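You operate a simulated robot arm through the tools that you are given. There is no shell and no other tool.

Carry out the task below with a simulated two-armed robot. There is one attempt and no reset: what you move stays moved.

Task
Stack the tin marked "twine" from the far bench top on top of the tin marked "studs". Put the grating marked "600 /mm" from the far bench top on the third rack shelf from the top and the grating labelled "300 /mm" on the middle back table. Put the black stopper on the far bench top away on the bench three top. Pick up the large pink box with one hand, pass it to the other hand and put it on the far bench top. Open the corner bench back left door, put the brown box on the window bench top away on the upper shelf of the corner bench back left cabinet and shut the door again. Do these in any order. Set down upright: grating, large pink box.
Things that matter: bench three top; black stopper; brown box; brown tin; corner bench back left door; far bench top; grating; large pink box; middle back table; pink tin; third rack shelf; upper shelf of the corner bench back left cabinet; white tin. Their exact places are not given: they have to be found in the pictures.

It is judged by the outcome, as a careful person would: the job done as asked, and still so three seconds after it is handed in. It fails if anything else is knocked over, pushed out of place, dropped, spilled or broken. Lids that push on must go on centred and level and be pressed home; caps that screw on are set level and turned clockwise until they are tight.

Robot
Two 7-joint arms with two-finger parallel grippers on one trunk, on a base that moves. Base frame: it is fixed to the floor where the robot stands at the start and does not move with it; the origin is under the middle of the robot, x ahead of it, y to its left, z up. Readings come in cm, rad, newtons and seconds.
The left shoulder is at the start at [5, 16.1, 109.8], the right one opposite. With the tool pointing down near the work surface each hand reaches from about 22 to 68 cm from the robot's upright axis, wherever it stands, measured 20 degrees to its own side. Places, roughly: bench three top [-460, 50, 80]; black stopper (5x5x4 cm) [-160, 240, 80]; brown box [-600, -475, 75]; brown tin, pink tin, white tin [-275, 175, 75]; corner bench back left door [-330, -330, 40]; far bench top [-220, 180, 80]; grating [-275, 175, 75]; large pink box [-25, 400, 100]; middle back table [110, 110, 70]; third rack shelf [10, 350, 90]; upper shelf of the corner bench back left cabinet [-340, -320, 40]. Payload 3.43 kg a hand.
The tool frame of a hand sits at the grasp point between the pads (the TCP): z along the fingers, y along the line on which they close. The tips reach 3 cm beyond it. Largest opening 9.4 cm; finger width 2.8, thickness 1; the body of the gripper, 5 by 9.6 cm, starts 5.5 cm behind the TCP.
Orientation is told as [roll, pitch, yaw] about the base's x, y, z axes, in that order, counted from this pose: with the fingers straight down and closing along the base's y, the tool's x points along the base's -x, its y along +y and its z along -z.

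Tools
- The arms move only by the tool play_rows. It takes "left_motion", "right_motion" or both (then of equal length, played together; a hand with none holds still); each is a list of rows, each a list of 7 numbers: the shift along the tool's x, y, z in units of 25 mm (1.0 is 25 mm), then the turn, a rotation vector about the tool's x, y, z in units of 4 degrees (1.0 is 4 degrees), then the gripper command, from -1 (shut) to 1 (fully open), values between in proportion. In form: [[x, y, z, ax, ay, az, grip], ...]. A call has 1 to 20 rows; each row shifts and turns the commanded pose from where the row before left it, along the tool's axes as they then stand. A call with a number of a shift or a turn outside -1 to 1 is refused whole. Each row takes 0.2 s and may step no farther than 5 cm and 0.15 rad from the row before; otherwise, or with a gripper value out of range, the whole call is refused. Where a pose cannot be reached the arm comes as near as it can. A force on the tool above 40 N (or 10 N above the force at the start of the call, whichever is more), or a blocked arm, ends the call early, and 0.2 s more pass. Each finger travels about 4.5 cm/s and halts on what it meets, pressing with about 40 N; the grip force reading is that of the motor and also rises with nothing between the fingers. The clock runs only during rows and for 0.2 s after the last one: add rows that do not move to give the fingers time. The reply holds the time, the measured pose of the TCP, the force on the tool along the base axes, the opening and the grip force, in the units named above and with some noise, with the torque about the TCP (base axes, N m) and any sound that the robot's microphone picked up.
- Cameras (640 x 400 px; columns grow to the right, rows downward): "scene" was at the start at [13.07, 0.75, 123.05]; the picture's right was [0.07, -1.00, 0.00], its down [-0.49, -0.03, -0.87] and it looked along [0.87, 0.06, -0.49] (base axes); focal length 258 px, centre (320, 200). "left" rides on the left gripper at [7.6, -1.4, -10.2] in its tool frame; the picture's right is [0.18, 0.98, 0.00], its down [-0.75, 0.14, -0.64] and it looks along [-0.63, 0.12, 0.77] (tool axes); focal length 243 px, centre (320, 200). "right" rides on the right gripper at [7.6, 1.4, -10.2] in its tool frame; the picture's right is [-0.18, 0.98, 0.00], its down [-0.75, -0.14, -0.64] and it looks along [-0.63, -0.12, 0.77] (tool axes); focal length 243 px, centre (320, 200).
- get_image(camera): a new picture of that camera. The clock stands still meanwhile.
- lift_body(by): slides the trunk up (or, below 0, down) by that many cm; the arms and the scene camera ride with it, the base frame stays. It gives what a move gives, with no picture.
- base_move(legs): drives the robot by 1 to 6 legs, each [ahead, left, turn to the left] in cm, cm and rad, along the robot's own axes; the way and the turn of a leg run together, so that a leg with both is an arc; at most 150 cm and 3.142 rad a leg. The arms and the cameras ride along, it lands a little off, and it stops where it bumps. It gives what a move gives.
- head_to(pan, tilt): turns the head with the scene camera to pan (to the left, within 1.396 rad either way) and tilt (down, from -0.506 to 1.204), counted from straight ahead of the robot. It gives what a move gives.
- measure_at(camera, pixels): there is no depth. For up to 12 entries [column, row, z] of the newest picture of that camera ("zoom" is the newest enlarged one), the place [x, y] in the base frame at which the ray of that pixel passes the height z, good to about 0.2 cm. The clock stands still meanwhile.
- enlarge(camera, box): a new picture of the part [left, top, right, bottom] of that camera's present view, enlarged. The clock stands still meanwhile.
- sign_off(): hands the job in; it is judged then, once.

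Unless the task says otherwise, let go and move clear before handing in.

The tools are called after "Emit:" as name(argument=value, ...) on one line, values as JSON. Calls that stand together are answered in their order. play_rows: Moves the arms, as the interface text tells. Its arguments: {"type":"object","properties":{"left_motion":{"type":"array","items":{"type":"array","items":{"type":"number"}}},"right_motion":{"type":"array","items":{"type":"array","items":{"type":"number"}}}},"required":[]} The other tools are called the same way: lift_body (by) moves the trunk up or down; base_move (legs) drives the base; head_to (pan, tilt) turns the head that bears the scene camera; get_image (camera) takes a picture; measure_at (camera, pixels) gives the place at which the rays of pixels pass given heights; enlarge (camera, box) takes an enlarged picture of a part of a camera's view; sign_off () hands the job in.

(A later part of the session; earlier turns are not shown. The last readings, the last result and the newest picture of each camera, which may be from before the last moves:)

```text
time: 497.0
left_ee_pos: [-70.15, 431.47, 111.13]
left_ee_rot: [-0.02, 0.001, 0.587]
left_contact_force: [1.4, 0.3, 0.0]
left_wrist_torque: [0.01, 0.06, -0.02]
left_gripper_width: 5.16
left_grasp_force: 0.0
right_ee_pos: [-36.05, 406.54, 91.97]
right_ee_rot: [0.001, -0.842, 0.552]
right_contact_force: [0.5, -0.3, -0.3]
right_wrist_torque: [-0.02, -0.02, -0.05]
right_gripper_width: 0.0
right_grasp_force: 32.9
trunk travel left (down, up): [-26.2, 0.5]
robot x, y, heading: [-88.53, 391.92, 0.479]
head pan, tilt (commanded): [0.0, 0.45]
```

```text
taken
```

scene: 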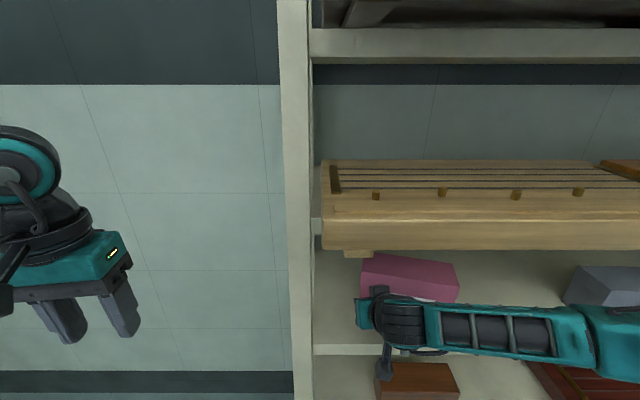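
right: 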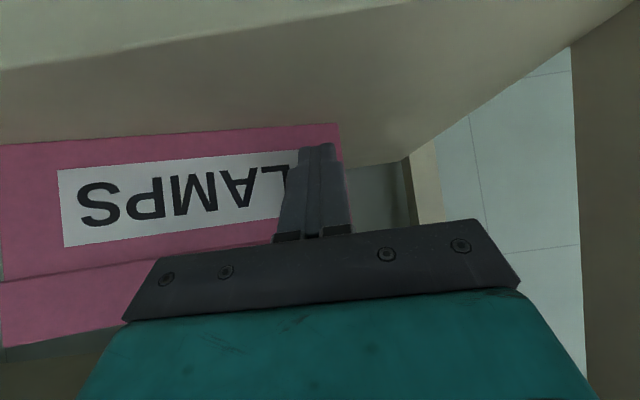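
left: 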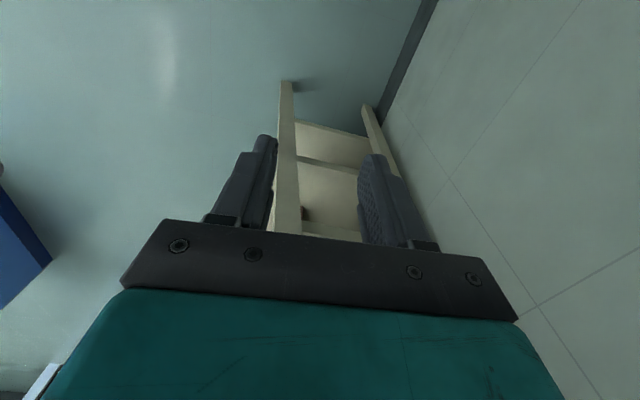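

The box is rotating as planned. Pushing further.

Emit:
base_move(legs=[[5, 0, 0]])

Emit:
get_image(camera="right")

Emit:
get_image(camera="scene")

```text
time: 497.9
left_ee_pos: [-65.66, 433.8, 111.17]
left_ee_rot: [-0.019, 0.005, 0.587]
left_contact_force: [-0.1, -0.3, -0.9]
left_wrist_torque: [-0.01, 0.02, 0.01]
left_gripper_width: 5.18
left_grasp_force: 0.0
right_ee_pos: [-31.6, 408.92, 91.89]
right_ee_rot: [0.001, -0.841, 0.554]
right_contact_force: [-0.9, -0.4, -0.8]
right_wrist_torque: [0.0, 0.0, -0.01]
right_gripper_width: 0.0
right_grasp_force: 33.4
trunk travel left (down, up): [-26.2, 0.5]
robot x, y, heading: [-84.36, 394.05, 0.478]
head pan, tilt (commanded): [0.0, 0.45]
```

```text
taken
```

right: 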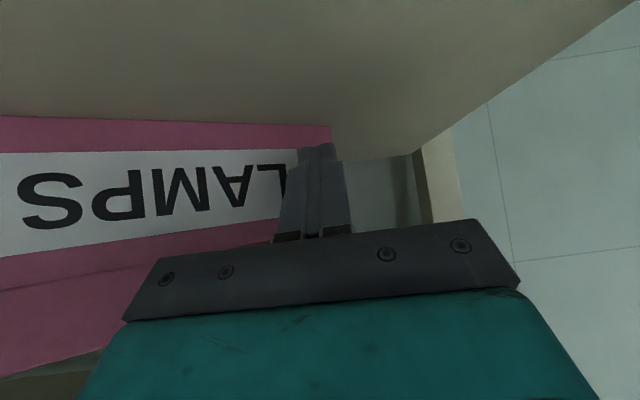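

```text
taken
```

scene: 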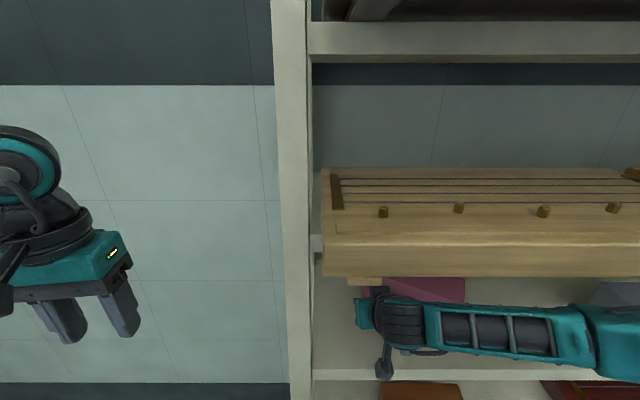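

Rotated ≈35°. I'll back off slightly, shift the contact 3 cm to the right and push a bit more.

Emit:
base_move(legs=[[-2, 0, 0]])

Emit:
play_rows(right_motion=[[0, -0.6, 0, 0, 0, 0, -1], [0, -0.6, 0, 0, 0, 0, -1], [0, 0, 0, 0, 0, 0, -1]])

Emit:
base_move(legs=[[6, 0, 0]])

Emit:
get_image(camera="right")

```text
time: 498.7
left_ee_pos: [-67.58, 432.78, 111.22]
left_ee_rot: [-0.019, 0.002, 0.587]
left_contact_force: [-1.0, -0.3, 0.0]
left_wrist_torque: [0.02, 0.0, 0.01]
left_gripper_width: 5.18
left_grasp_force: 0.0
right_ee_pos: [-33.45, 407.94, 92.02]
right_ee_rot: [0.001, -0.843, 0.553]
right_contact_force: [-1.1, -0.2, 0.1]
right_wrist_torque: [0.0, -0.03, -0.02]
right_gripper_width: 0.0
right_grasp_force: 32.7
trunk travel left (down, up): [-26.2, 0.5]
robot x, y, heading: [-86.13, 393.02, 0.476]
head pan, tilt (commanded): [0.0, 0.45]
```

```text
time: 499.5
left_ee_pos: [-67.45, 432.76, 111.11]
left_ee_rot: [-0.02, 0.001, 0.588]
left_contact_force: [-0.3, 0.3, 0.2]
left_wrist_torque: [0.02, 0.0, -0.03]
left_gripper_width: 5.16
left_grasp_force: 0.1
right_ee_pos: [-31.63, 405.37, 92.15]
right_ee_rot: [0.002, -0.843, 0.552]
right_contact_force: [0.0, 0.4, 0.5]
right_wrist_torque: [0.01, -0.01, 0.01]
right_gripper_width: 0.03
right_grasp_force: 33.2
trunk travel left (down, up): [-26.2, 0.5]
robot x, y, heading: [-86.44, 392.89, 0.473]
head pan, tilt (commanded): [0.0, 0.45]
```

```text
time: 500.5
left_ee_pos: [-65.43, 433.88, 111.26]
left_ee_rot: [-0.022, 0.002, 0.589]
left_contact_force: [-0.6, -0.1, 0.1]
left_wrist_torque: [-0.01, 0.01, 0.01]
left_gripper_width: 5.17
left_grasp_force: 0.0
right_ee_pos: [-29.5, 406.45, 92.15]
right_ee_rot: [0.0, -0.843, 0.557]
right_contact_force: [-0.4, -0.5, -0.9]
right_wrist_torque: [0.06, 0.0, 0.0]
right_gripper_width: 0.01
right_grasp_force: 33.4
trunk travel left (down, up): [-26.2, 0.5]
robot x, y, heading: [-83.81, 394.07, 0.481]
head pan, tilt (commanded): [0.0, 0.45]
stopped in leg 1: the robot was blocked; the commanded pose is now the measured one
```

```text
taken
```

right: 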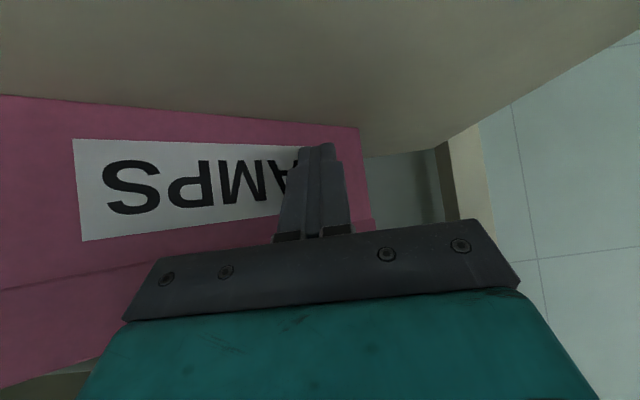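

The base touched the rack's foot and stopped; backing off a touch and finishing the push with the arm.

Emit:
base_move(legs=[[-2, 0, 0]])

Emit:
play_rows(right_motion=[[-0.66, 0, 0.74, 0, 0, 0, -1], [-0.66, 0, 0.74, 0, 0, 0, -1], [0, 0, 0, 0, 0, 0, -1]])

Emit:
get_image(camera="right")

```text
time: 501.3
left_ee_pos: [-67.19, 433.06, 111.16]
left_ee_rot: [-0.022, 0.001, 0.588]
left_contact_force: [-0.4, -0.6, -0.1]
left_wrist_torque: [-0.01, -0.01, 0.0]
left_gripper_width: 5.19
left_grasp_force: 0.2
right_ee_pos: [-31.37, 405.51, 92.16]
right_ee_rot: [0.0, -0.841, 0.556]
right_contact_force: [-0.7, -0.9, 0.5]
right_wrist_torque: [-0.01, 0.02, 0.01]
right_gripper_width: 0.0
right_grasp_force: 33.1
trunk travel left (down, up): [-26.2, 0.5]
robot x, y, heading: [-86.01, 393.25, 0.474]
head pan, tilt (commanded): [0.0, 0.45]
```

```text
time: 502.1
left_ee_pos: [-67.17, 432.98, 111.12]
left_ee_rot: [-0.02, 0.005, 0.59]
left_contact_force: [-0.5, 0.3, 0.3]
left_wrist_torque: [-0.01, 0.04, 0.0]
left_gripper_width: 5.18
left_grasp_force: 0.1
right_ee_pos: [-27.09, 408.34, 92.06]
right_ee_rot: [0.002, -0.842, 0.555]
right_contact_force: [-1.2, 0.0, 0.6]
right_wrist_torque: [-0.04, 0.03, 0.02]
right_gripper_width: 0.02
right_grasp_force: 33.5
trunk travel left (down, up): [-26.2, 0.5]
robot x, y, heading: [-85.69, 393.56, 0.474]
head pan, tilt (commanded): [0.0, 0.45]
```

```text
taken
```

right: 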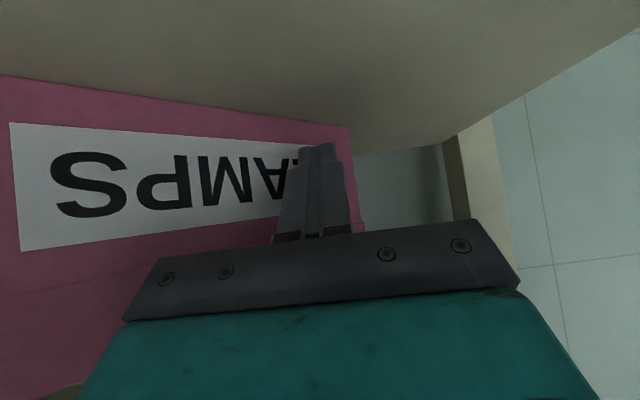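

Nearly there; one more 3 cm push, then I'll back out and look.

Emit:
play_rows(right_motion=[[-0.4, -0.2, 0.45, 0, 0, 0, -1], [-0.4, -0.2, 0.45, 0, 0, 0, -1], [0, 0, 0, 0, 0, 0, -1]])

Emit:
play_rows(right_motion=[[0.66, 0, -0.74, 0, 0, 0, -1], [0.66, 0, -0.74, 0, 0, 0, -1], [0.66, 0, -0.74, 0, 0, 0, -1], [0.66, 0, -0.74, 0, 0, 0, -1], [0, 0, 0, 0, 0, 0, -1]])

Emit:
base_move(legs=[[-30, 0, 0]])

Emit:
get_image(camera="scene")

Emit:
get_image(camera="right")

```text
time: 502.9
left_ee_pos: [-67.17, 433.0, 111.21]
left_ee_rot: [-0.021, 0.003, 0.588]
left_contact_force: [0.6, -0.2, 0.7]
left_wrist_torque: [0.0, 0.02, 0.02]
left_gripper_width: 5.18
left_grasp_force: 0.1
right_ee_pos: [-23.96, 409.03, 92.2]
right_ee_rot: [-0.001, -0.843, 0.555]
right_contact_force: [0.3, -0.3, 0.6]
right_wrist_torque: [-0.03, 0.04, 0.02]
right_gripper_width: 0.0
right_grasp_force: 33.0
trunk travel left (down, up): [-26.2, 0.5]
robot x, y, heading: [-85.75, 393.35, 0.481]
head pan, tilt (commanded): [0.0, 0.45]
```

```text
time: 504.1
left_ee_pos: [-67.07, 432.91, 111.14]
left_ee_rot: [-0.02, 0.003, 0.59]
left_contact_force: [-0.4, -0.4, 0.2]
left_wrist_torque: [0.01, -0.02, 0.03]
left_gripper_width: 5.16
left_grasp_force: 0.2
right_ee_pos: [-32.65, 403.58, 91.85]
right_ee_rot: [0.001, -0.843, 0.553]
right_contact_force: [0.4, -0.3, 0.7]
right_wrist_torque: [0.0, -0.01, 0.03]
right_gripper_width: 0.0
right_grasp_force: 33.2
trunk travel left (down, up): [-26.2, 0.5]
robot x, y, heading: [-85.67, 393.86, 0.482]
head pan, tilt (commanded): [0.0, 0.45]
```

```text
time: 506.1
left_ee_pos: [-93.45, 419.44, 111.22]
left_ee_rot: [-0.02, 0.002, 0.59]
left_contact_force: [-1.2, 0.0, 0.0]
left_wrist_torque: [0.03, -0.02, 0.02]
left_gripper_width: 5.15
left_grasp_force: 0.0
right_ee_pos: [-58.88, 390.09, 91.93]
right_ee_rot: [-0.001, -0.844, 0.555]
right_contact_force: [-0.3, -0.4, 0.6]
right_wrist_torque: [-0.03, -0.01, 0.0]
right_gripper_width: 0.0
right_grasp_force: 32.7
trunk travel left (down, up): [-26.2, 0.5]
robot x, y, heading: [-112.38, 379.69, 0.472]
head pan, tilt (commanded): [0.0, 0.45]
```

```text
taken
```

scene: 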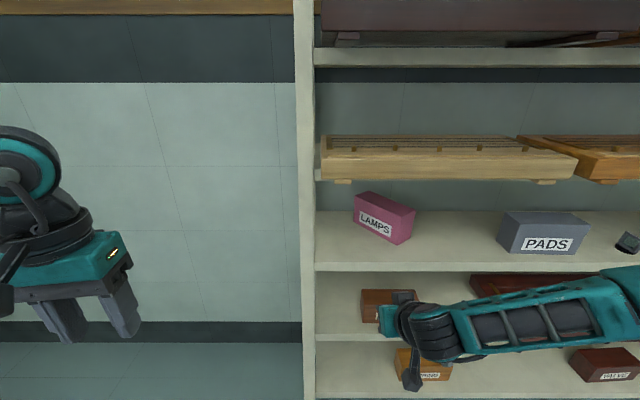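

```text
taken
```

right: 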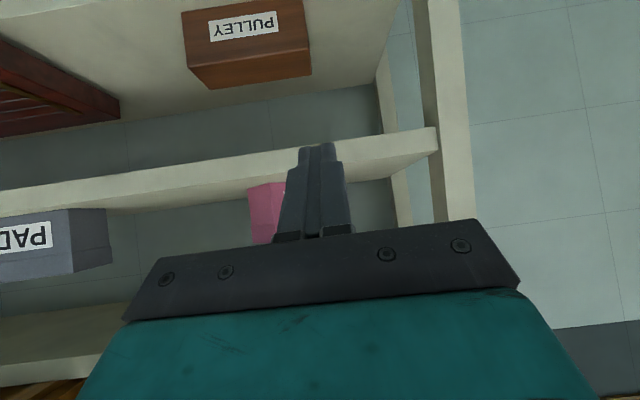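

The LAMPS box now points diagonally (right end toward the front). Measuring its corners.

Emit:
enlarge(camera="scene", box=[330, 170, 450, 260])

```text
4.44 times, centred on (390, 215) of scene
```

zoom: 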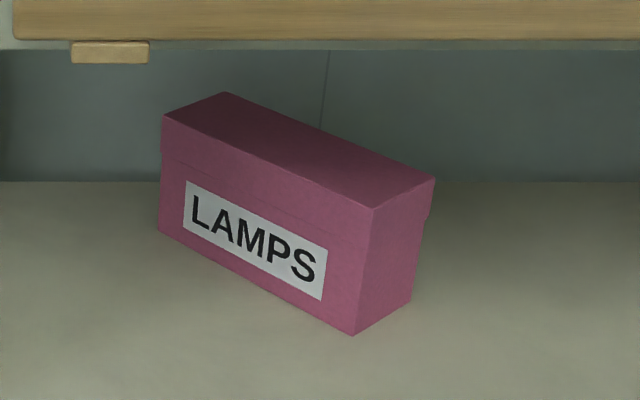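

Emit:
measure_at(camera="zoom", pixels=[[353, 336, 87.05], [158, 229, 87.05], [410, 299, 87.05], [372, 210, 97.65], [434, 180, 97.65], [162, 114, 97.65], [224, 92, 97.65]])

```text
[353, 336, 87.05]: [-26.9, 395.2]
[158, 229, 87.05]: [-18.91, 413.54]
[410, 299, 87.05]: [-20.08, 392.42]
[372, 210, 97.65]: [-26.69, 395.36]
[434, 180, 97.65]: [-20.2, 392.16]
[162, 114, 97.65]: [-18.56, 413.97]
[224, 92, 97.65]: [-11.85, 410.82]
```

The box's long axis is now at 1.157 rad (39° left of the rack normal), near end centred at (-23.5,393.8). I'll turn the right hand 34° inward, tilt it to 55° and open it fully.

Emit:
play_rows(right_motion=[[0, 0, 0, -0.92, 0, -0.82, -0.3], [0, 0, 0, -0.92, 0, -0.82, 0.3], [0, 0, 0, -0.92, 0, -0.82, 0.7], [0, 0, 0, -0.92, 0, -0.82, 1], [0, 0, 0, -0.92, 0, -0.82, 1], [0, 0, 0, -0.92, 0, -0.82, 1], [0, 0, 0, -0.92, 0, -0.82, 1], [0, 0, 0, 0, -0.84, 0, 1], [0, 0, 0, 0, -0.84, 0, 1], [0, 0, 0, 0, 0, 0, 1]])

Emit:
get_image(camera="scene")

Emit:
get_image(camera="right")

```text
time: 508.3
left_ee_pos: [-93.41, 419.38, 111.07]
left_ee_rot: [-0.02, 0.004, 0.589]
left_contact_force: [-0.4, -0.3, 0.3]
left_wrist_torque: [0.01, 0.02, 0.01]
left_gripper_width: 5.16
left_grasp_force: 0.1
right_ee_pos: [-58.87, 390.09, 91.91]
right_ee_rot: [-0.001, -0.96, 1.158]
right_contact_force: [-0.1, 0.9, 0.9]
right_wrist_torque: [-0.01, -0.02, 0.0]
right_gripper_width: 9.4
right_grasp_force: 0.0
trunk travel left (down, up): [-26.2, 0.5]
robot x, y, heading: [-112.34, 379.72, 0.476]
head pan, tilt (commanded): [0.0, 0.45]
```

```text
taken
```

scene: 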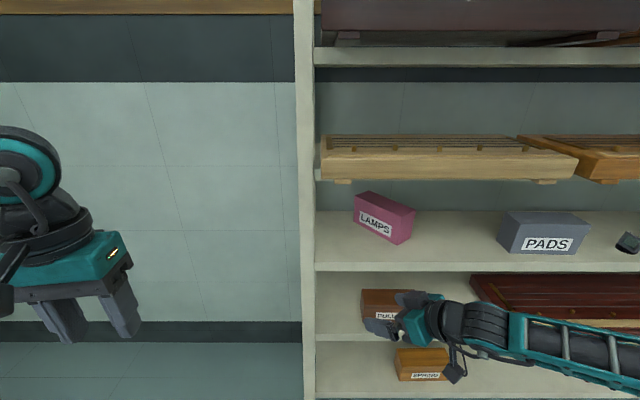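

```text
taken
```

right: 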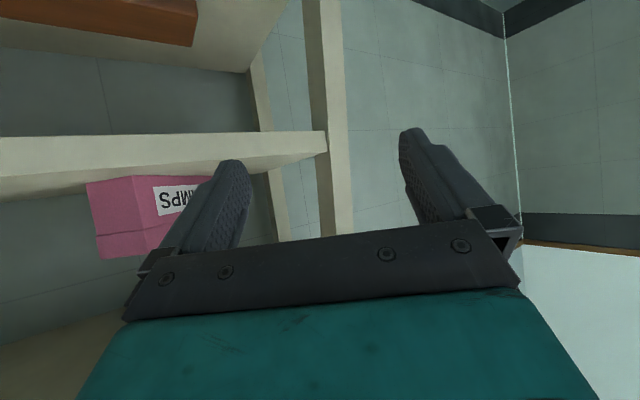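

Hand is set (yaw 1.158, tilt 55°). Raising 1.6 cm, sidestepping right and driving toward the pre-grasp position.

Emit:
play_rows(right_motion=[[-0.524, 0, -0.367, 0, 0, 0, 1], [0, 0, 0, 0, 0, 0, 1]])

Emit:
base_move(legs=[[0, -18, 0], [17, 0, 0]])

Emit:
get_image(camera="scene")

Emit:
get_image(camera="right")

```text
time: 508.9
left_ee_pos: [-93.39, 419.38, 111.22]
left_ee_rot: [-0.02, 0.004, 0.59]
left_contact_force: [-0.9, -0.5, -0.2]
left_wrist_torque: [0.01, -0.01, -0.01]
left_gripper_width: 5.16
left_grasp_force: 0.0
right_ee_pos: [-58.95, 390.06, 93.53]
right_ee_rot: [-0.001, -0.96, 1.157]
right_contact_force: [0.2, -0.4, 0.3]
right_wrist_torque: [0.02, -0.01, 0.01]
right_gripper_width: 9.4
right_grasp_force: 0.1
trunk travel left (down, up): [-26.2, 0.5]
robot x, y, heading: [-112.13, 379.88, 0.477]
head pan, tilt (commanded): [0.0, 0.45]
```

```text
time: 512.2
left_ee_pos: [-69.66, 410.65, 111.16]
left_ee_rot: [-0.021, 0.003, 0.586]
left_contact_force: [0.4, 0.1, -0.9]
left_wrist_torque: [-0.02, 0.05, -0.01]
left_gripper_width: 5.16
left_grasp_force: 0.0
right_ee_pos: [-35.4, 381.18, 93.48]
right_ee_rot: [0.002, -0.959, 1.152]
right_contact_force: [0.4, 1.0, -0.2]
right_wrist_torque: [0.04, 0.01, 0.02]
right_gripper_width: 9.38
right_grasp_force: 0.0
trunk travel left (down, up): [-26.2, 0.5]
robot x, y, heading: [-88.64, 370.94, 0.472]
head pan, tilt (commanded): [0.0, 0.45]
```

```text
taken
```

scene: 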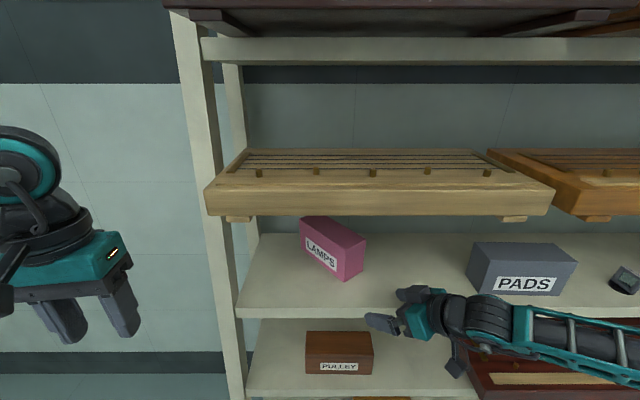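

```text
taken
```

right: 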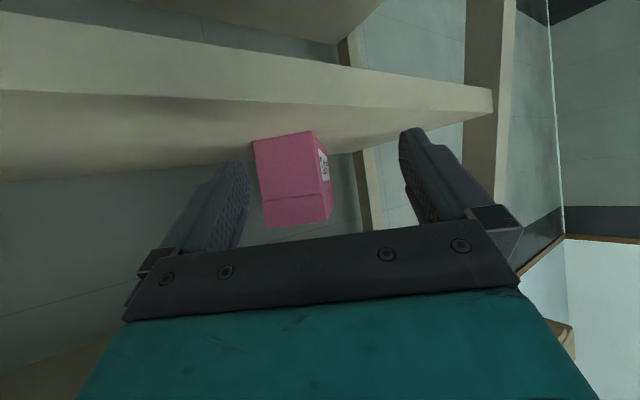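

The box's near end shows squarely between the open fingers. Moving the base 9 cm ahead puts the hand on the box's axis.

Emit:
base_move(legs=[[9, 0, 0]])

Emit:
get_image(camera="right")

Emit:
get_image(camera="scene")

```text
time: 513.4
left_ee_pos: [-61.71, 414.74, 111.04]
left_ee_rot: [-0.021, 0.004, 0.584]
left_contact_force: [1.2, -0.6, -0.2]
left_wrist_torque: [-0.02, 0.02, -0.01]
left_gripper_width: 5.16
left_grasp_force: 0.1
right_ee_pos: [-27.28, 385.16, 93.33]
right_ee_rot: [0.002, -0.959, 1.15]
right_contact_force: [0.2, 0.1, -0.1]
right_wrist_torque: [0.0, -0.02, -0.01]
right_gripper_width: 9.37
right_grasp_force: 0.1
trunk travel left (down, up): [-26.2, 0.5]
robot x, y, heading: [-80.65, 375.28, 0.468]
head pan, tilt (commanded): [0.0, 0.45]
```

```text
taken
```

right: 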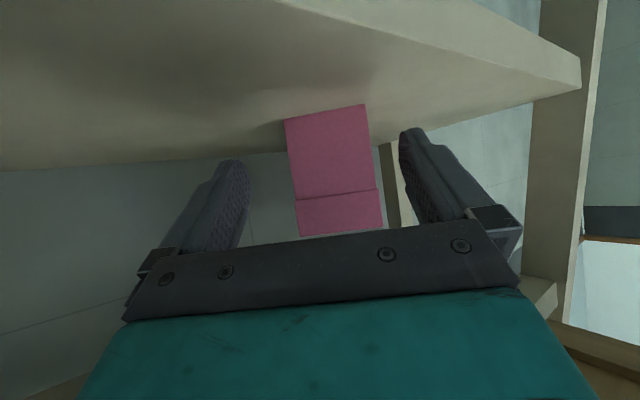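

```text
taken
```

scene: 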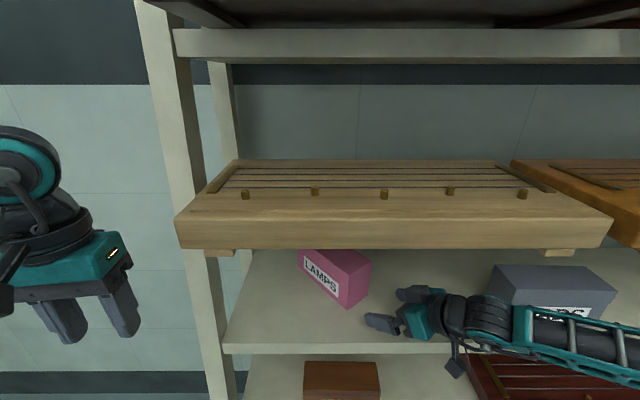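

Emit:
measure_at(camera="right", pixels=[[303, 236, 97.65], [382, 227, 97.65], [285, 121, 87.05], [365, 105, 87.05]])

```text
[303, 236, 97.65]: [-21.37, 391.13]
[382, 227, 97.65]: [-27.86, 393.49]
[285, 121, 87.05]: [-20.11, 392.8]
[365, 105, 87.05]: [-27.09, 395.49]
```

Well aligned (3 mm). Sliding the open hand over the box's end in steps.

Emit:
play_rows(right_motion=[[-0.592, 0.03, 0.846, 0, 0, 0, 1], [-0.592, 0.03, 0.846, 0, 0, 0, 1], [-0.592, 0.03, 0.846, 0, 0, 0, 1], [0, 0, 0, 0, 0, 0, 1]])

Emit:
get_image(camera="right")

Emit:
get_image(camera="scene")

```text
time: 514.4
left_ee_pos: [-61.81, 414.51, 111.15]
left_ee_rot: [-0.022, 0.004, 0.585]
left_contact_force: [-0.4, 0.5, 0.8]
left_wrist_torque: [-0.02, 0.02, -0.02]
left_gripper_width: 5.19
left_grasp_force: 0.0
right_ee_pos: [-24.43, 392.24, 93.56]
right_ee_rot: [-0.001, -0.959, 1.153]
right_contact_force: [-0.1, 0.6, -0.8]
right_wrist_torque: [0.03, -0.05, 0.0]
right_gripper_width: 9.41
right_grasp_force: 0.0
trunk travel left (down, up): [-26.2, 0.5]
robot x, y, heading: [-80.98, 374.65, 0.472]
head pan, tilt (commanded): [0.0, 0.45]
```

```text
taken
```

right: 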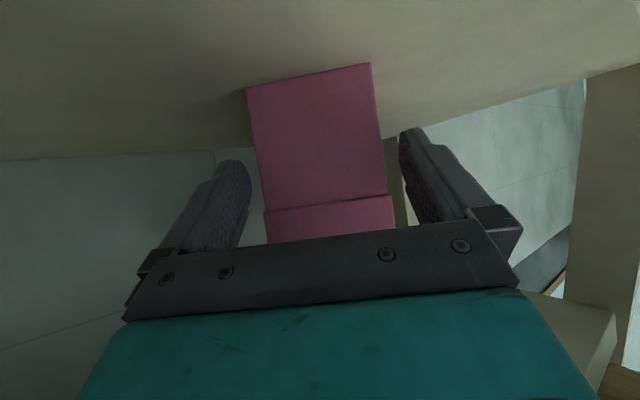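

```text
taken
```

scene: 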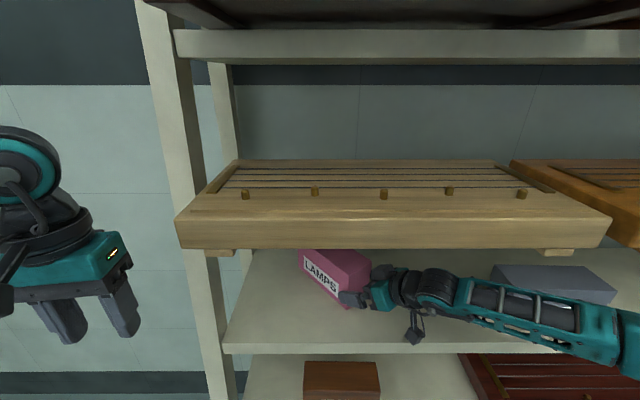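

Fingers straddle the end evenly. Advancing another 4.6 cm, then closing.

Emit:
play_rows(right_motion=[[-0.528, 0, 0.753, 0, 0, 0, 1], [-0.528, 0, 0.753, 0, 0, 0, 1], [0, 0, 0, 0, 0, 0, 1]])

Emit:
get_image(camera="right")

```text
time: 515.1
left_ee_pos: [-61.72, 414.63, 111.14]
left_ee_rot: [-0.02, 0.003, 0.584]
left_contact_force: [-0.7, -0.2, -0.8]
left_wrist_torque: [0.04, -0.04, -0.02]
left_gripper_width: 5.16
left_grasp_force: 0.1
right_ee_pos: [-22.42, 396.56, 93.46]
right_ee_rot: [-0.001, -0.959, 1.151]
right_contact_force: [-0.1, -0.1, -0.3]
right_wrist_torque: [0.01, 0.01, 0.0]
right_gripper_width: 9.39
right_grasp_force: 0.1
trunk travel left (down, up): [-26.2, 0.5]
robot x, y, heading: [-80.9, 375.12, 0.47]
head pan, tilt (commanded): [0.0, 0.45]
```

```text
taken
```

right: 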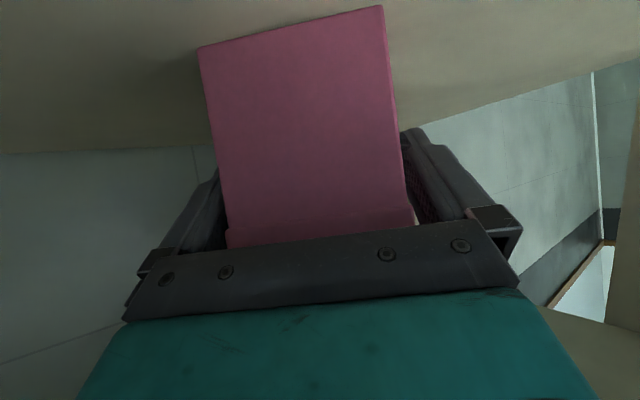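

Fingers are on both sides of the box. Closing.

Emit:
play_rows(right_motion=[[0, 0, 0, 0, 0, 0, 0.7], [0, 0, 0, 0, 0, 0, 0.4], [0, 0, 0, 0, 0, 0, -0.2], [0, 0, 0, 0, 0, 0, -1], [0, 0, 0, 0, 0, 0, -1], [0, 0, 0, 0, 0, 0, -1]])

Emit:
get_image(camera="right")

```text
time: 516.5
left_ee_pos: [-61.61, 414.58, 111.16]
left_ee_rot: [-0.02, 0.004, 0.584]
left_contact_force: [0.0, -0.6, -0.3]
left_wrist_torque: [-0.01, -0.01, 0.03]
left_gripper_width: 5.16
left_grasp_force: 0.1
right_ee_pos: [-22.53, 396.55, 93.47]
right_ee_rot: [0.0, -0.96, 1.151]
right_contact_force: [1.7, 1.0, 0.3]
right_wrist_torque: [0.0, -0.04, -0.02]
right_gripper_width: 7.9
right_grasp_force: 40.1
trunk travel left (down, up): [-26.2, 0.5]
robot x, y, heading: [-80.51, 375.12, 0.474]
head pan, tilt (commanded): [0.0, 0.45]
```

```text
taken
```

right: 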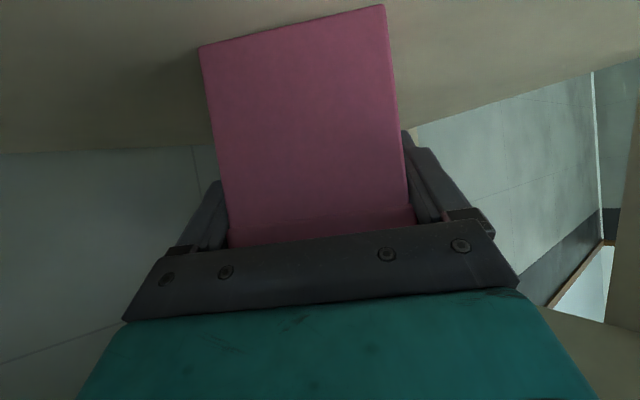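

Gripped at 7.9 cm. Lifting 1.2 cm to test the hold.

Emit:
play_rows(right_motion=[[-0.2, 0, -0.138, 0, 0, 0, -1], [-0.2, 0, -0.138, 0, 0, 0, -1], [0, 0, 0, 0, 0, 0, -1], [0, 0, 0, 0, 0, 0, -1]])

Emit:
get_image(camera="right")

Emit:
enlarge(camera="scene", box=[220, 220, 480, 370])

```text
time: 517.5
left_ee_pos: [-61.66, 414.61, 111.04]
left_ee_rot: [-0.021, 0.003, 0.584]
left_contact_force: [0.0, -0.2, -0.8]
left_wrist_torque: [0.0, 0.01, 0.01]
left_gripper_width: 5.15
left_grasp_force: 0.1
right_ee_pos: [-22.51, 396.52, 94.79]
right_ee_rot: [0.001, -0.962, 1.152]
right_contact_force: [1.3, -0.1, -3.5]
right_wrist_torque: [-0.2, 0.11, 0.03]
right_gripper_width: 7.91
right_grasp_force: 40.6
trunk travel left (down, up): [-26.2, 0.5]
robot x, y, heading: [-80.59, 375.06, 0.476]
head pan, tilt (commanded): [0.0, 0.45]
```

```text
taken
```

right: 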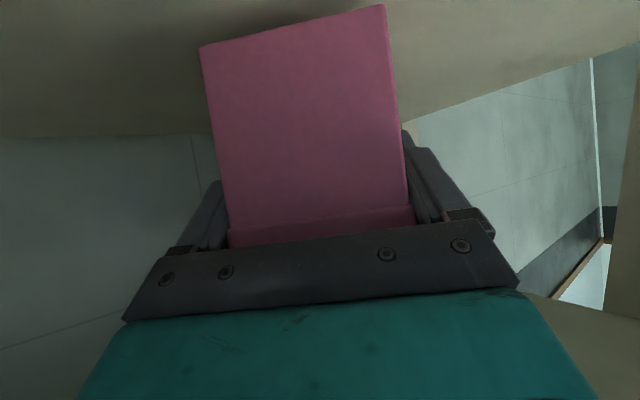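

```text
2.46 times, centred on (350, 295) of scene
```

zoom: 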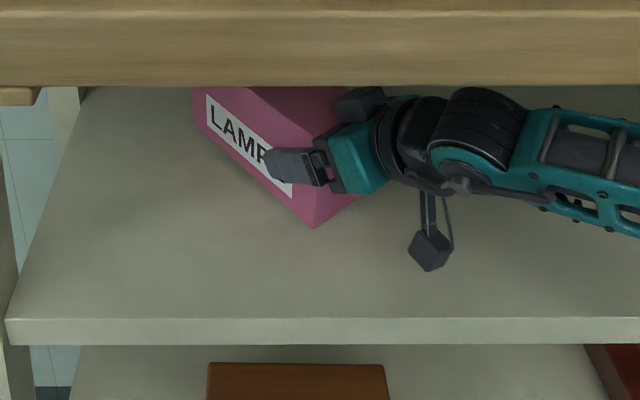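

Box is light (~3.5 N) and moves rigidly with the hand. Backing straight out of the shelf.

Emit:
base_move(legs=[[-14, 0, 0]])

Emit:
get_image(camera="scene")

Emit:
base_move(legs=[[-36, 0, 0]])

Emit:
get_image(camera="scene")

Emit:
get_image(camera="right")

```text
time: 518.9
left_ee_pos: [-74.1, 408.26, 111.12]
left_ee_rot: [-0.021, -0.001, 0.585]
left_contact_force: [-0.9, 0.0, -0.4]
left_wrist_torque: [0.01, -0.02, 0.02]
left_gripper_width: 5.19
left_grasp_force: 0.1
right_ee_pos: [-34.97, 390.17, 94.75]
right_ee_rot: [-0.001, -0.961, 1.151]
right_contact_force: [0.3, -0.2, -3.1]
right_wrist_torque: [-0.17, 0.12, 0.0]
right_gripper_width: 7.93
right_grasp_force: 39.5
trunk travel left (down, up): [-26.2, 0.5]
robot x, y, heading: [-93.05, 368.95, 0.467]
head pan, tilt (commanded): [0.0, 0.45]
```

```text
taken
```

scene: 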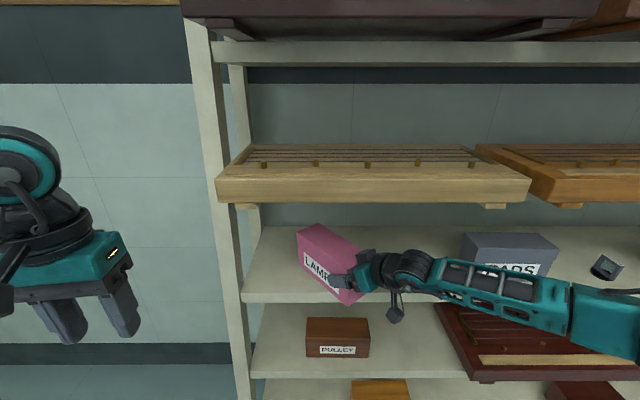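

```text
time: 521.2
left_ee_pos: [-105.68, 391.95, 111.14]
left_ee_rot: [-0.023, 0.004, 0.572]
left_contact_force: [0.2, 0.1, -0.6]
left_wrist_torque: [0.03, 0.03, -0.02]
left_gripper_width: 5.16
left_grasp_force: 0.1
right_ee_pos: [-66.7, 373.34, 94.7]
right_ee_rot: [0.002, -0.959, 1.14]
right_contact_force: [0.7, 0.1, -3.6]
right_wrist_torque: [-0.19, 0.09, 0.01]
right_gripper_width: 7.87
right_grasp_force: 40.5
trunk travel left (down, up): [-26.2, 0.5]
robot x, y, heading: [-124.92, 352.48, 0.458]
head pan, tilt (commanded): [0.0, 0.45]
```

```text
taken
```

scene: 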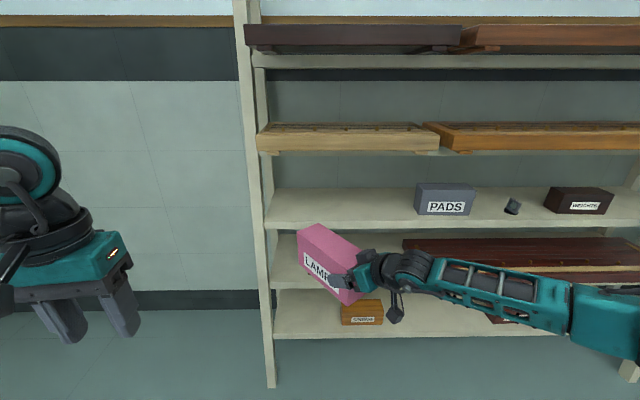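

```text
taken
```

right: 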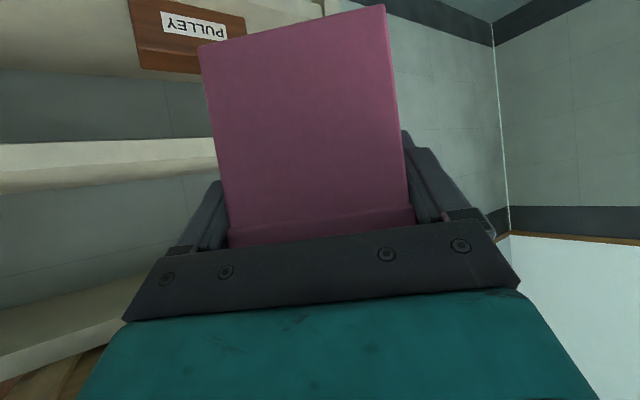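

The box is out and the shelf is otherwise undisturbed. Now preparing the hand-over: raising the box and bringing it closer in front of the chest.

Emit:
play_rows(right_motion=[[-0.6, 0, -0.5, 0, 0, 0, -1], [-0.6, 0.3, -0.5, 0, 0, 0, -1], [-0.6, 0.7, -0.5, 0, 0, 0, -1], [-0.6, 0.8, -0.5, 0, 0, 0, -1], [-0.6, 0.9, -0.5, 0, 0, 0, -1], [-0.4, 0.9, -0.5, 0, 0, 0, -1], [-0.27, 0.9, -0.5, 0, 0, 0, -1], [0, 0.9, -0.3, 0, 0, 0, -1], [0, 0.9, -0.24, 0, 0, 0, -1], [0, 0.7, 0, 0, 0, 0, -1], [0, 0, 0, 0, 0, 0, -1]])

Emit:
get_image(camera="scene")

Emit:
get_image(camera="left")

```text
time: 523.6
left_ee_pos: [-105.54, 391.95, 111.1]
left_ee_rot: [-0.022, 0.004, 0.572]
left_contact_force: [-0.2, -0.3, -0.6]
left_wrist_torque: [-0.01, 0.0, 0.01]
left_gripper_width: 5.17
left_grasp_force: 0.0
right_ee_pos: [-83.95, 377.88, 108.09]
right_ee_rot: [-0.001, -0.961, 1.14]
right_contact_force: [-0.2, 0.3, -3.5]
right_wrist_torque: [-0.2, 0.08, 0.02]
right_gripper_width: 7.92
right_grasp_force: 40.1
trunk travel left (down, up): [-26.2, 0.5]
robot x, y, heading: [-124.96, 352.56, 0.461]
head pan, tilt (commanded): [0.0, 0.45]
```

```text
taken
```

scene: 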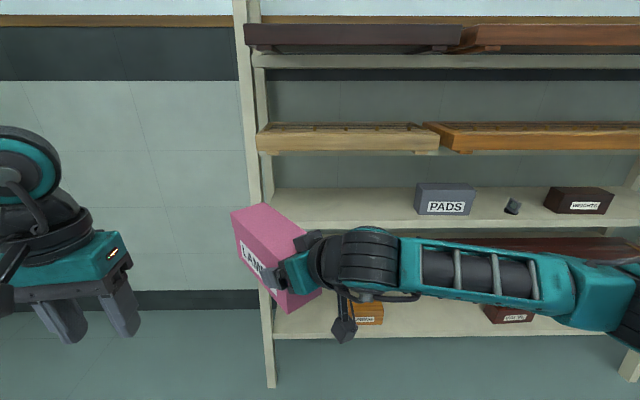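

```text
taken
```

left: 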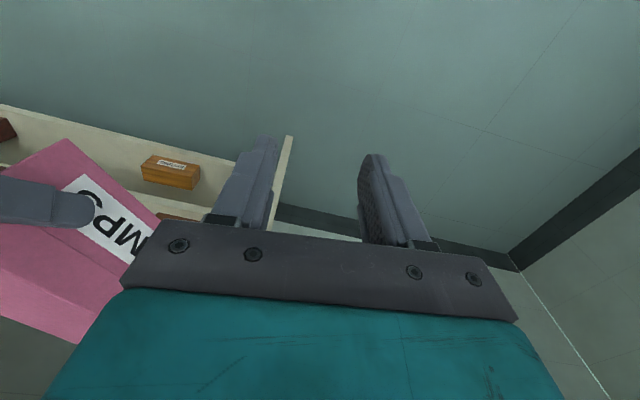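

Lowering the box 10 cm, opening the left hand fully and turning it 32° to match the box.

Emit:
play_rows(right_motion=[[0.82, 0, 0.574, 0, 0, 0, -1], [0.82, 0, 0.574, 0, 0, 0, -1], [0.82, 0, 0.574, 0, 0, 0, -1], [0.82, 0, 0.574, 0, 0, 0, -1], [0, 0, 0, 0, 0, 0, -1], [0, 0, 0, 0, 0, 0, -1], [0, 0, 0, 0, 0, 0, -1], [0, 0, 0, 0, 0, 0, -1], [0, 0, 0, 0, 0, 0, -1], [0, 0, 0, 0, 0, 0, -1]], left_motion=[[0, 0, 0, 0, 0, -0.904, 0.3], [0, 0, 0, 0, 0, -0.904, 0.6], [0, 0, 0, 0, 0, -0.904, 1], [0, 0, 0, 0, 0, -0.904, 1], [0, 0, 0, 0, 0, -0.904, 1], [0, 0, 0, 0, 0, -0.904, 1], [0, 0, 0, 0, 0, -0.904, 1], [0, 0, 0, 0, 0, -0.904, 1], [0, 0, 0, 0, 0, -0.904, 1], [0, 0, 0, 0, 0, 0, 1]])

Emit:
get_image(camera="scene")

```text
time: 525.8
left_ee_pos: [-105.73, 391.97, 111.02]
left_ee_rot: [-0.016, 0.013, 1.142]
left_contact_force: [-0.1, -0.2, 0.1]
left_wrist_torque: [0.01, -0.04, -0.01]
left_gripper_width: 9.39
left_grasp_force: 0.2
right_ee_pos: [-84.08, 377.81, 97.91]
right_ee_rot: [-0.001, -0.957, 1.14]
right_contact_force: [0.7, -0.4, -3.3]
right_wrist_torque: [-0.17, 0.07, 0.02]
right_gripper_width: 7.9
right_grasp_force: 40.2
trunk travel left (down, up): [-26.2, 0.5]
robot x, y, heading: [-125.09, 352.6, 0.459]
head pan, tilt (commanded): [0.0, 0.45]
```

```text
taken
```

scene: 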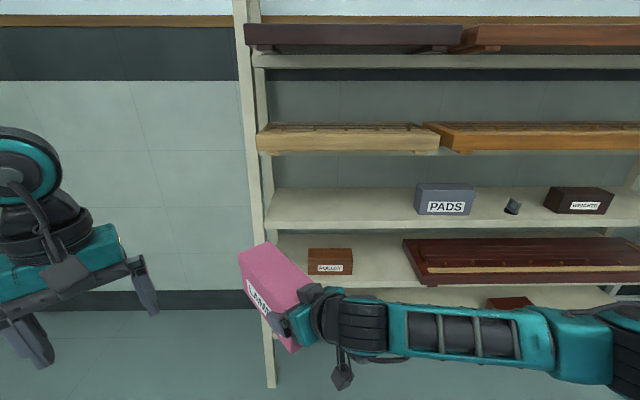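

Left hand matches the box's direction. Moving it over the box's far half, high above it.

Emit:
play_rows(left_motion=[[-0.262, -0.927, 0, 0, 0, 0, 1], [-0.262, -0.927, 0, 0, 0, 0, 1], [-0.262, -0.927, 0, 0, 0, 0, 1], [-0.262, -0.927, 0, 0, 0, 0, 1], [-0.262, -0.927, 0, 0, 0, 0, 1], [-0.262, -0.927, 0, 0, 0, 0, 1], [-0.262, -0.927, 0, 0, 0, 0, 1], [-0.262, -0.927, 0, 0, 0, 0, 1], [-0.262, -0.927, 0, 0, 0, 0, 1], [-0.262, -0.927, 0, 0, 0, 0, 1], [-0.262, -0.927, 0, 0, 0, 0, 1], [0, 0, 0, 0, 0, 0, 1]])

Emit:
get_image(camera="scene")

Emit:
get_image(camera="left")

```text
time: 528.4
left_ee_pos: [-87.54, 389.45, 111.44]
left_ee_rot: [-0.017, 0.015, 1.142]
left_contact_force: [0.1, 0.0, 0.0]
left_wrist_torque: [-0.01, -0.01, -0.02]
left_gripper_width: 9.41
left_grasp_force: 0.0
left hand out of reach, approached as far as the arm can: row 8, 9, 10, 11
right_ee_pos: [-83.97, 377.81, 97.87]
right_ee_rot: [0.003, -0.958, 1.141]
right_contact_force: [-0.2, 0.1, -2.4]
right_wrist_torque: [-0.18, 0.09, -0.01]
right_gripper_width: 7.9
right_grasp_force: 39.0
trunk travel left (down, up): [-26.2, 0.5]
robot x, y, heading: [-124.89, 352.78, 0.46]
head pan, tilt (commanded): [0.0, 0.45]
```

```text
taken
```

scene: 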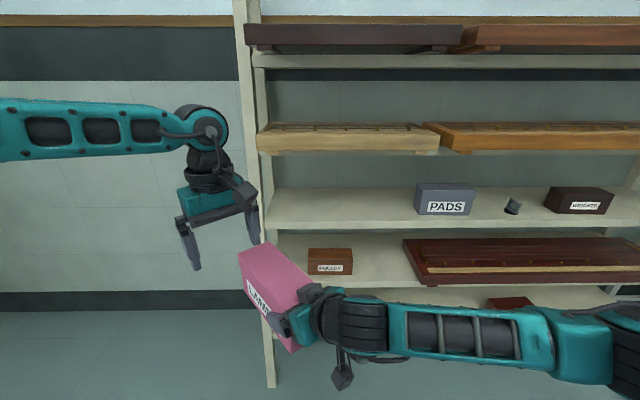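

```text
taken
```

left: 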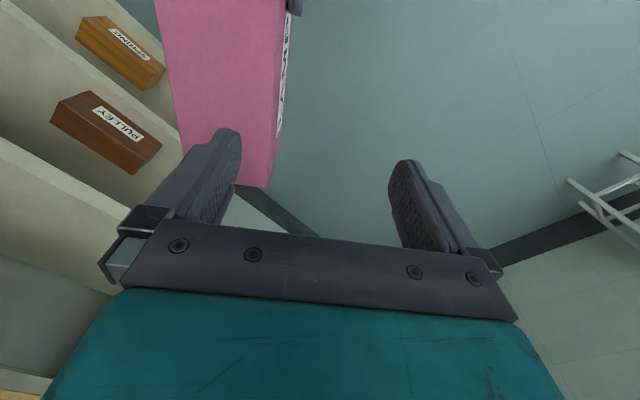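

Left hand is limited at 16 cm lateral, so I'll shift the box left by 8.5 cm instead, then bring the left hand forward over it.

Emit:
play_rows(right_motion=[[-0.41, 0.883, 0.583, 0, 0, 0, -1], [-0.41, 0.883, 0.583, 0, 0, 0, -1], [-0.41, 0.883, 0.583, 0, 0, 0, -1], [0, 0, 0, 0, 0, 0, -1]])

Emit:
play_rows(left_motion=[[-0.967, -0.2, 0, 0, 0, 0, 1], [-0.967, -0.2, 0, 0, 0, 0, 1], [-0.967, -0.2, 0, 0, 0, 0, 1], [0, 0, 0, 0, 0, 0, 1]])

Emit:
get_image(camera="scene")

Emit:
get_image(camera="left")

```text
time: 529.4
left_ee_pos: [-87.41, 389.46, 111.61]
left_ee_rot: [-0.016, 0.013, 1.143]
left_contact_force: [0.8, 0.1, -0.6]
left_wrist_torque: [-0.02, 0.03, 0.0]
left_gripper_width: 9.37
left_grasp_force: 0.1
right_ee_pos: [-87.65, 385.6, 97.97]
right_ee_rot: [0.0, -0.96, 1.14]
right_contact_force: [0.3, 0.3, -1.9]
right_wrist_torque: [-0.17, 0.07, 0.0]
right_gripper_width: 7.93
right_grasp_force: 40.1
trunk travel left (down, up): [-26.2, 0.5]
robot x, y, heading: [-125.0, 352.76, 0.458]
head pan, tilt (commanded): [0.0, 0.45]
```

```text
time: 530.4
left_ee_pos: [-85.97, 396.11, 111.82]
left_ee_rot: [-0.015, 0.013, 1.14]
left_contact_force: [0.0, 0.4, 0.7]
left_wrist_torque: [0.01, -0.01, -0.02]
left_gripper_width: 9.37
left_grasp_force: 0.1
left hand out of reach, approached as far as the arm can: row 1, 2, 3
right_ee_pos: [-87.79, 385.55, 98.06]
right_ee_rot: [-0.001, -0.959, 1.139]
right_contact_force: [-0.1, 0.0, -3.4]
right_wrist_torque: [-0.16, 0.11, 0.0]
right_gripper_width: 7.91
right_grasp_force: 39.9
trunk travel left (down, up): [-26.2, 0.5]
robot x, y, heading: [-124.75, 352.56, 0.456]
head pan, tilt (commanded): [0.0, 0.45]
```

```text
taken
```

scene: 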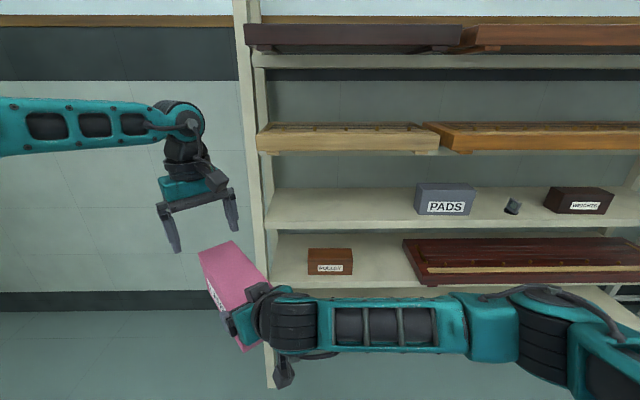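

```text
taken
```

left: 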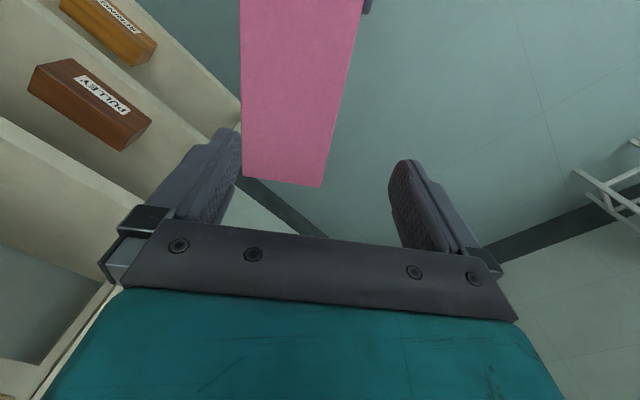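

Remaining offset is ~2.8 cm across the box; shifting the box with the right hand by that much.

Emit:
play_rows(right_motion=[[0, 0.55, 0, 0, 0, 0, -1], [0, 0.55, 0, 0, 0, 0, -1], [0, 0, 0, 0, 0, 0, -1]])

Emit:
get_image(camera="left")

Emit:
measure_at(camera="left", pixels=[[243, 176, 102.2], [320, 188, 102.2]])

```text
time: 531.2
left_ee_pos: [-85.9, 395.95, 111.71]
left_ee_rot: [-0.018, 0.015, 1.142]
left_contact_force: [-0.5, 0.7, -0.1]
left_wrist_torque: [0.01, -0.02, 0.01]
left_gripper_width: 9.39
left_grasp_force: 0.0
right_ee_pos: [-90.32, 386.77, 98.05]
right_ee_rot: [-0.001, -0.958, 1.14]
right_contact_force: [-0.8, -0.3, -3.4]
right_wrist_torque: [-0.2, 0.1, 0.02]
right_gripper_width: 7.91
right_grasp_force: 40.0
trunk travel left (down, up): [-26.2, 0.5]
robot x, y, heading: [-125.12, 352.41, 0.458]
head pan, tilt (commanded): [0.0, 0.45]
```

```text
taken
```

left: 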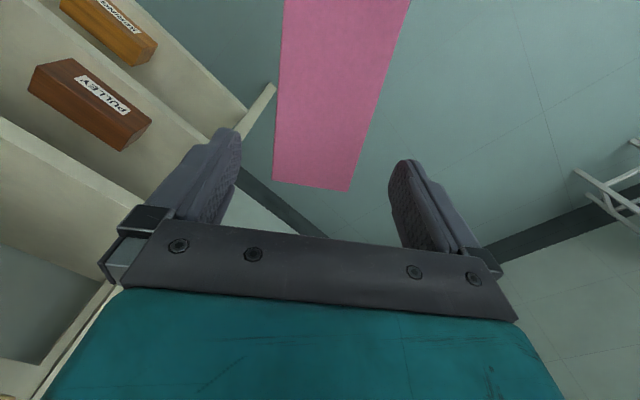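

```text
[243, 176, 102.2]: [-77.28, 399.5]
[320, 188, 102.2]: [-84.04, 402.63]
```

Emit:
measure_at(camera="left", pixels=[[273, 180, 102.2], [350, 191, 102.2], [283, 30, 102.2], [402, 30, 102.2]])

```text
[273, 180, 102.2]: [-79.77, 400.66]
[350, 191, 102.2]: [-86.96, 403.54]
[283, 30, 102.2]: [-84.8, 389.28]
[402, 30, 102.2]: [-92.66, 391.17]
```

Left hand is centred within 3 mm, 6.6 cm from the far end. Rather than lowering the left hand, I'll raise the box into it with the right hand.

Emit:
play_rows(right_motion=[[-0.65, -0.12, -0.456, 0, 0, 0, -1], [-0.65, 0, -0.456, 0, 0, 0, -1], [-0.65, 0, -0.456, 0, 0, 0, -1], [0, 0, 0, 0, 0, 0, -1]])

Emit:
get_image(camera="left")

Emit:
get_image(camera="scene")

```text
time: 532.2
left_ee_pos: [-86.04, 396.07, 111.62]
left_ee_rot: [-0.017, 0.014, 1.141]
left_contact_force: [0.4, -0.4, -0.9]
left_wrist_torque: [0.0, 0.0, 0.02]
left_gripper_width: 9.41
left_grasp_force: 0.1
right_ee_pos: [-90.06, 386.56, 104.02]
right_ee_rot: [0.0, -0.957, 1.14]
right_contact_force: [-0.2, 0.4, -2.9]
right_wrist_torque: [-0.23, 0.09, 0.01]
right_gripper_width: 7.92
right_grasp_force: 39.9
trunk travel left (down, up): [-26.2, 0.5]
robot x, y, heading: [-124.92, 352.76, 0.457]
head pan, tilt (commanded): [0.0, 0.45]
```

```text
taken
```

left: 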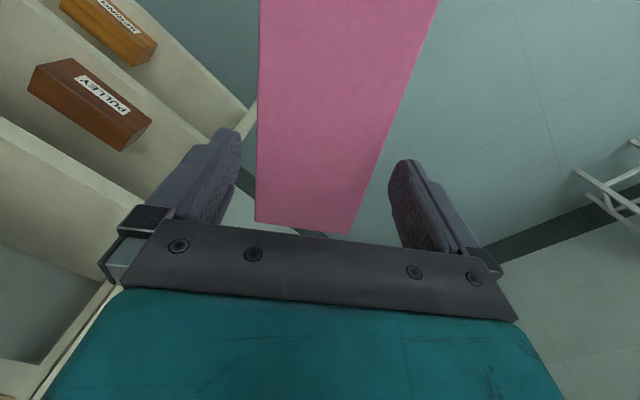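

```text
taken
```

scene: 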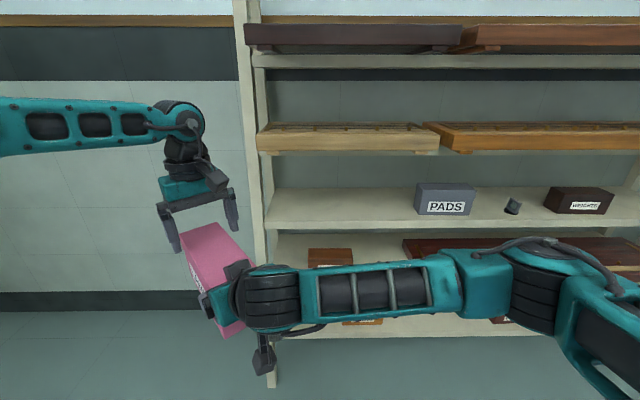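

Box top is just at the fingertips; shifting 3 mm and raising it the remaining 6 cm between the fingers.

Emit:
play_rows(right_motion=[[0, -0.12, 0, 0, 0, 0, -1], [-0.52, 0, -0.365, 0, 0, 0, -1], [-0.52, 0, -0.365, 0, 0, 0, -1], [0, 0, 0, 0, 0, 0, -1]])

Emit:
get_image(camera="left")

```text
time: 533.2
left_ee_pos: [-85.97, 395.94, 111.86]
left_ee_rot: [-0.017, 0.013, 1.141]
left_contact_force: [-0.2, -0.3, -0.7]
left_wrist_torque: [-0.01, -0.01, -0.03]
left_gripper_width: 9.37
left_grasp_force: 0.1
right_ee_pos: [-89.66, 386.35, 107.17]
right_ee_rot: [0.0, -0.958, 1.14]
right_contact_force: [-0.1, 0.3, -3.6]
right_wrist_torque: [-0.19, 0.09, 0.0]
right_gripper_width: 7.92
right_grasp_force: 40.6
trunk travel left (down, up): [-26.2, 0.5]
robot x, y, heading: [-125.12, 352.45, 0.456]
head pan, tilt (commanded): [0.0, 0.45]
```

```text
taken
```

left: 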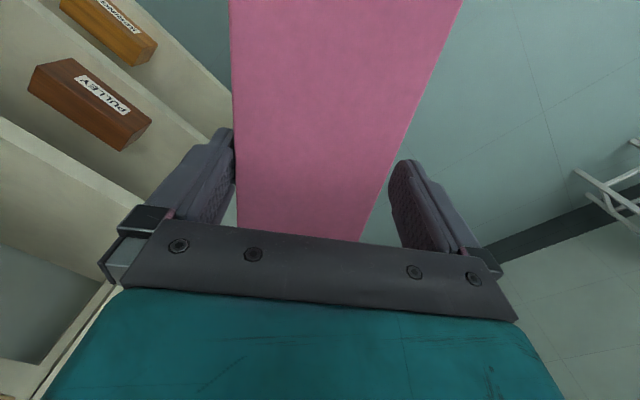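

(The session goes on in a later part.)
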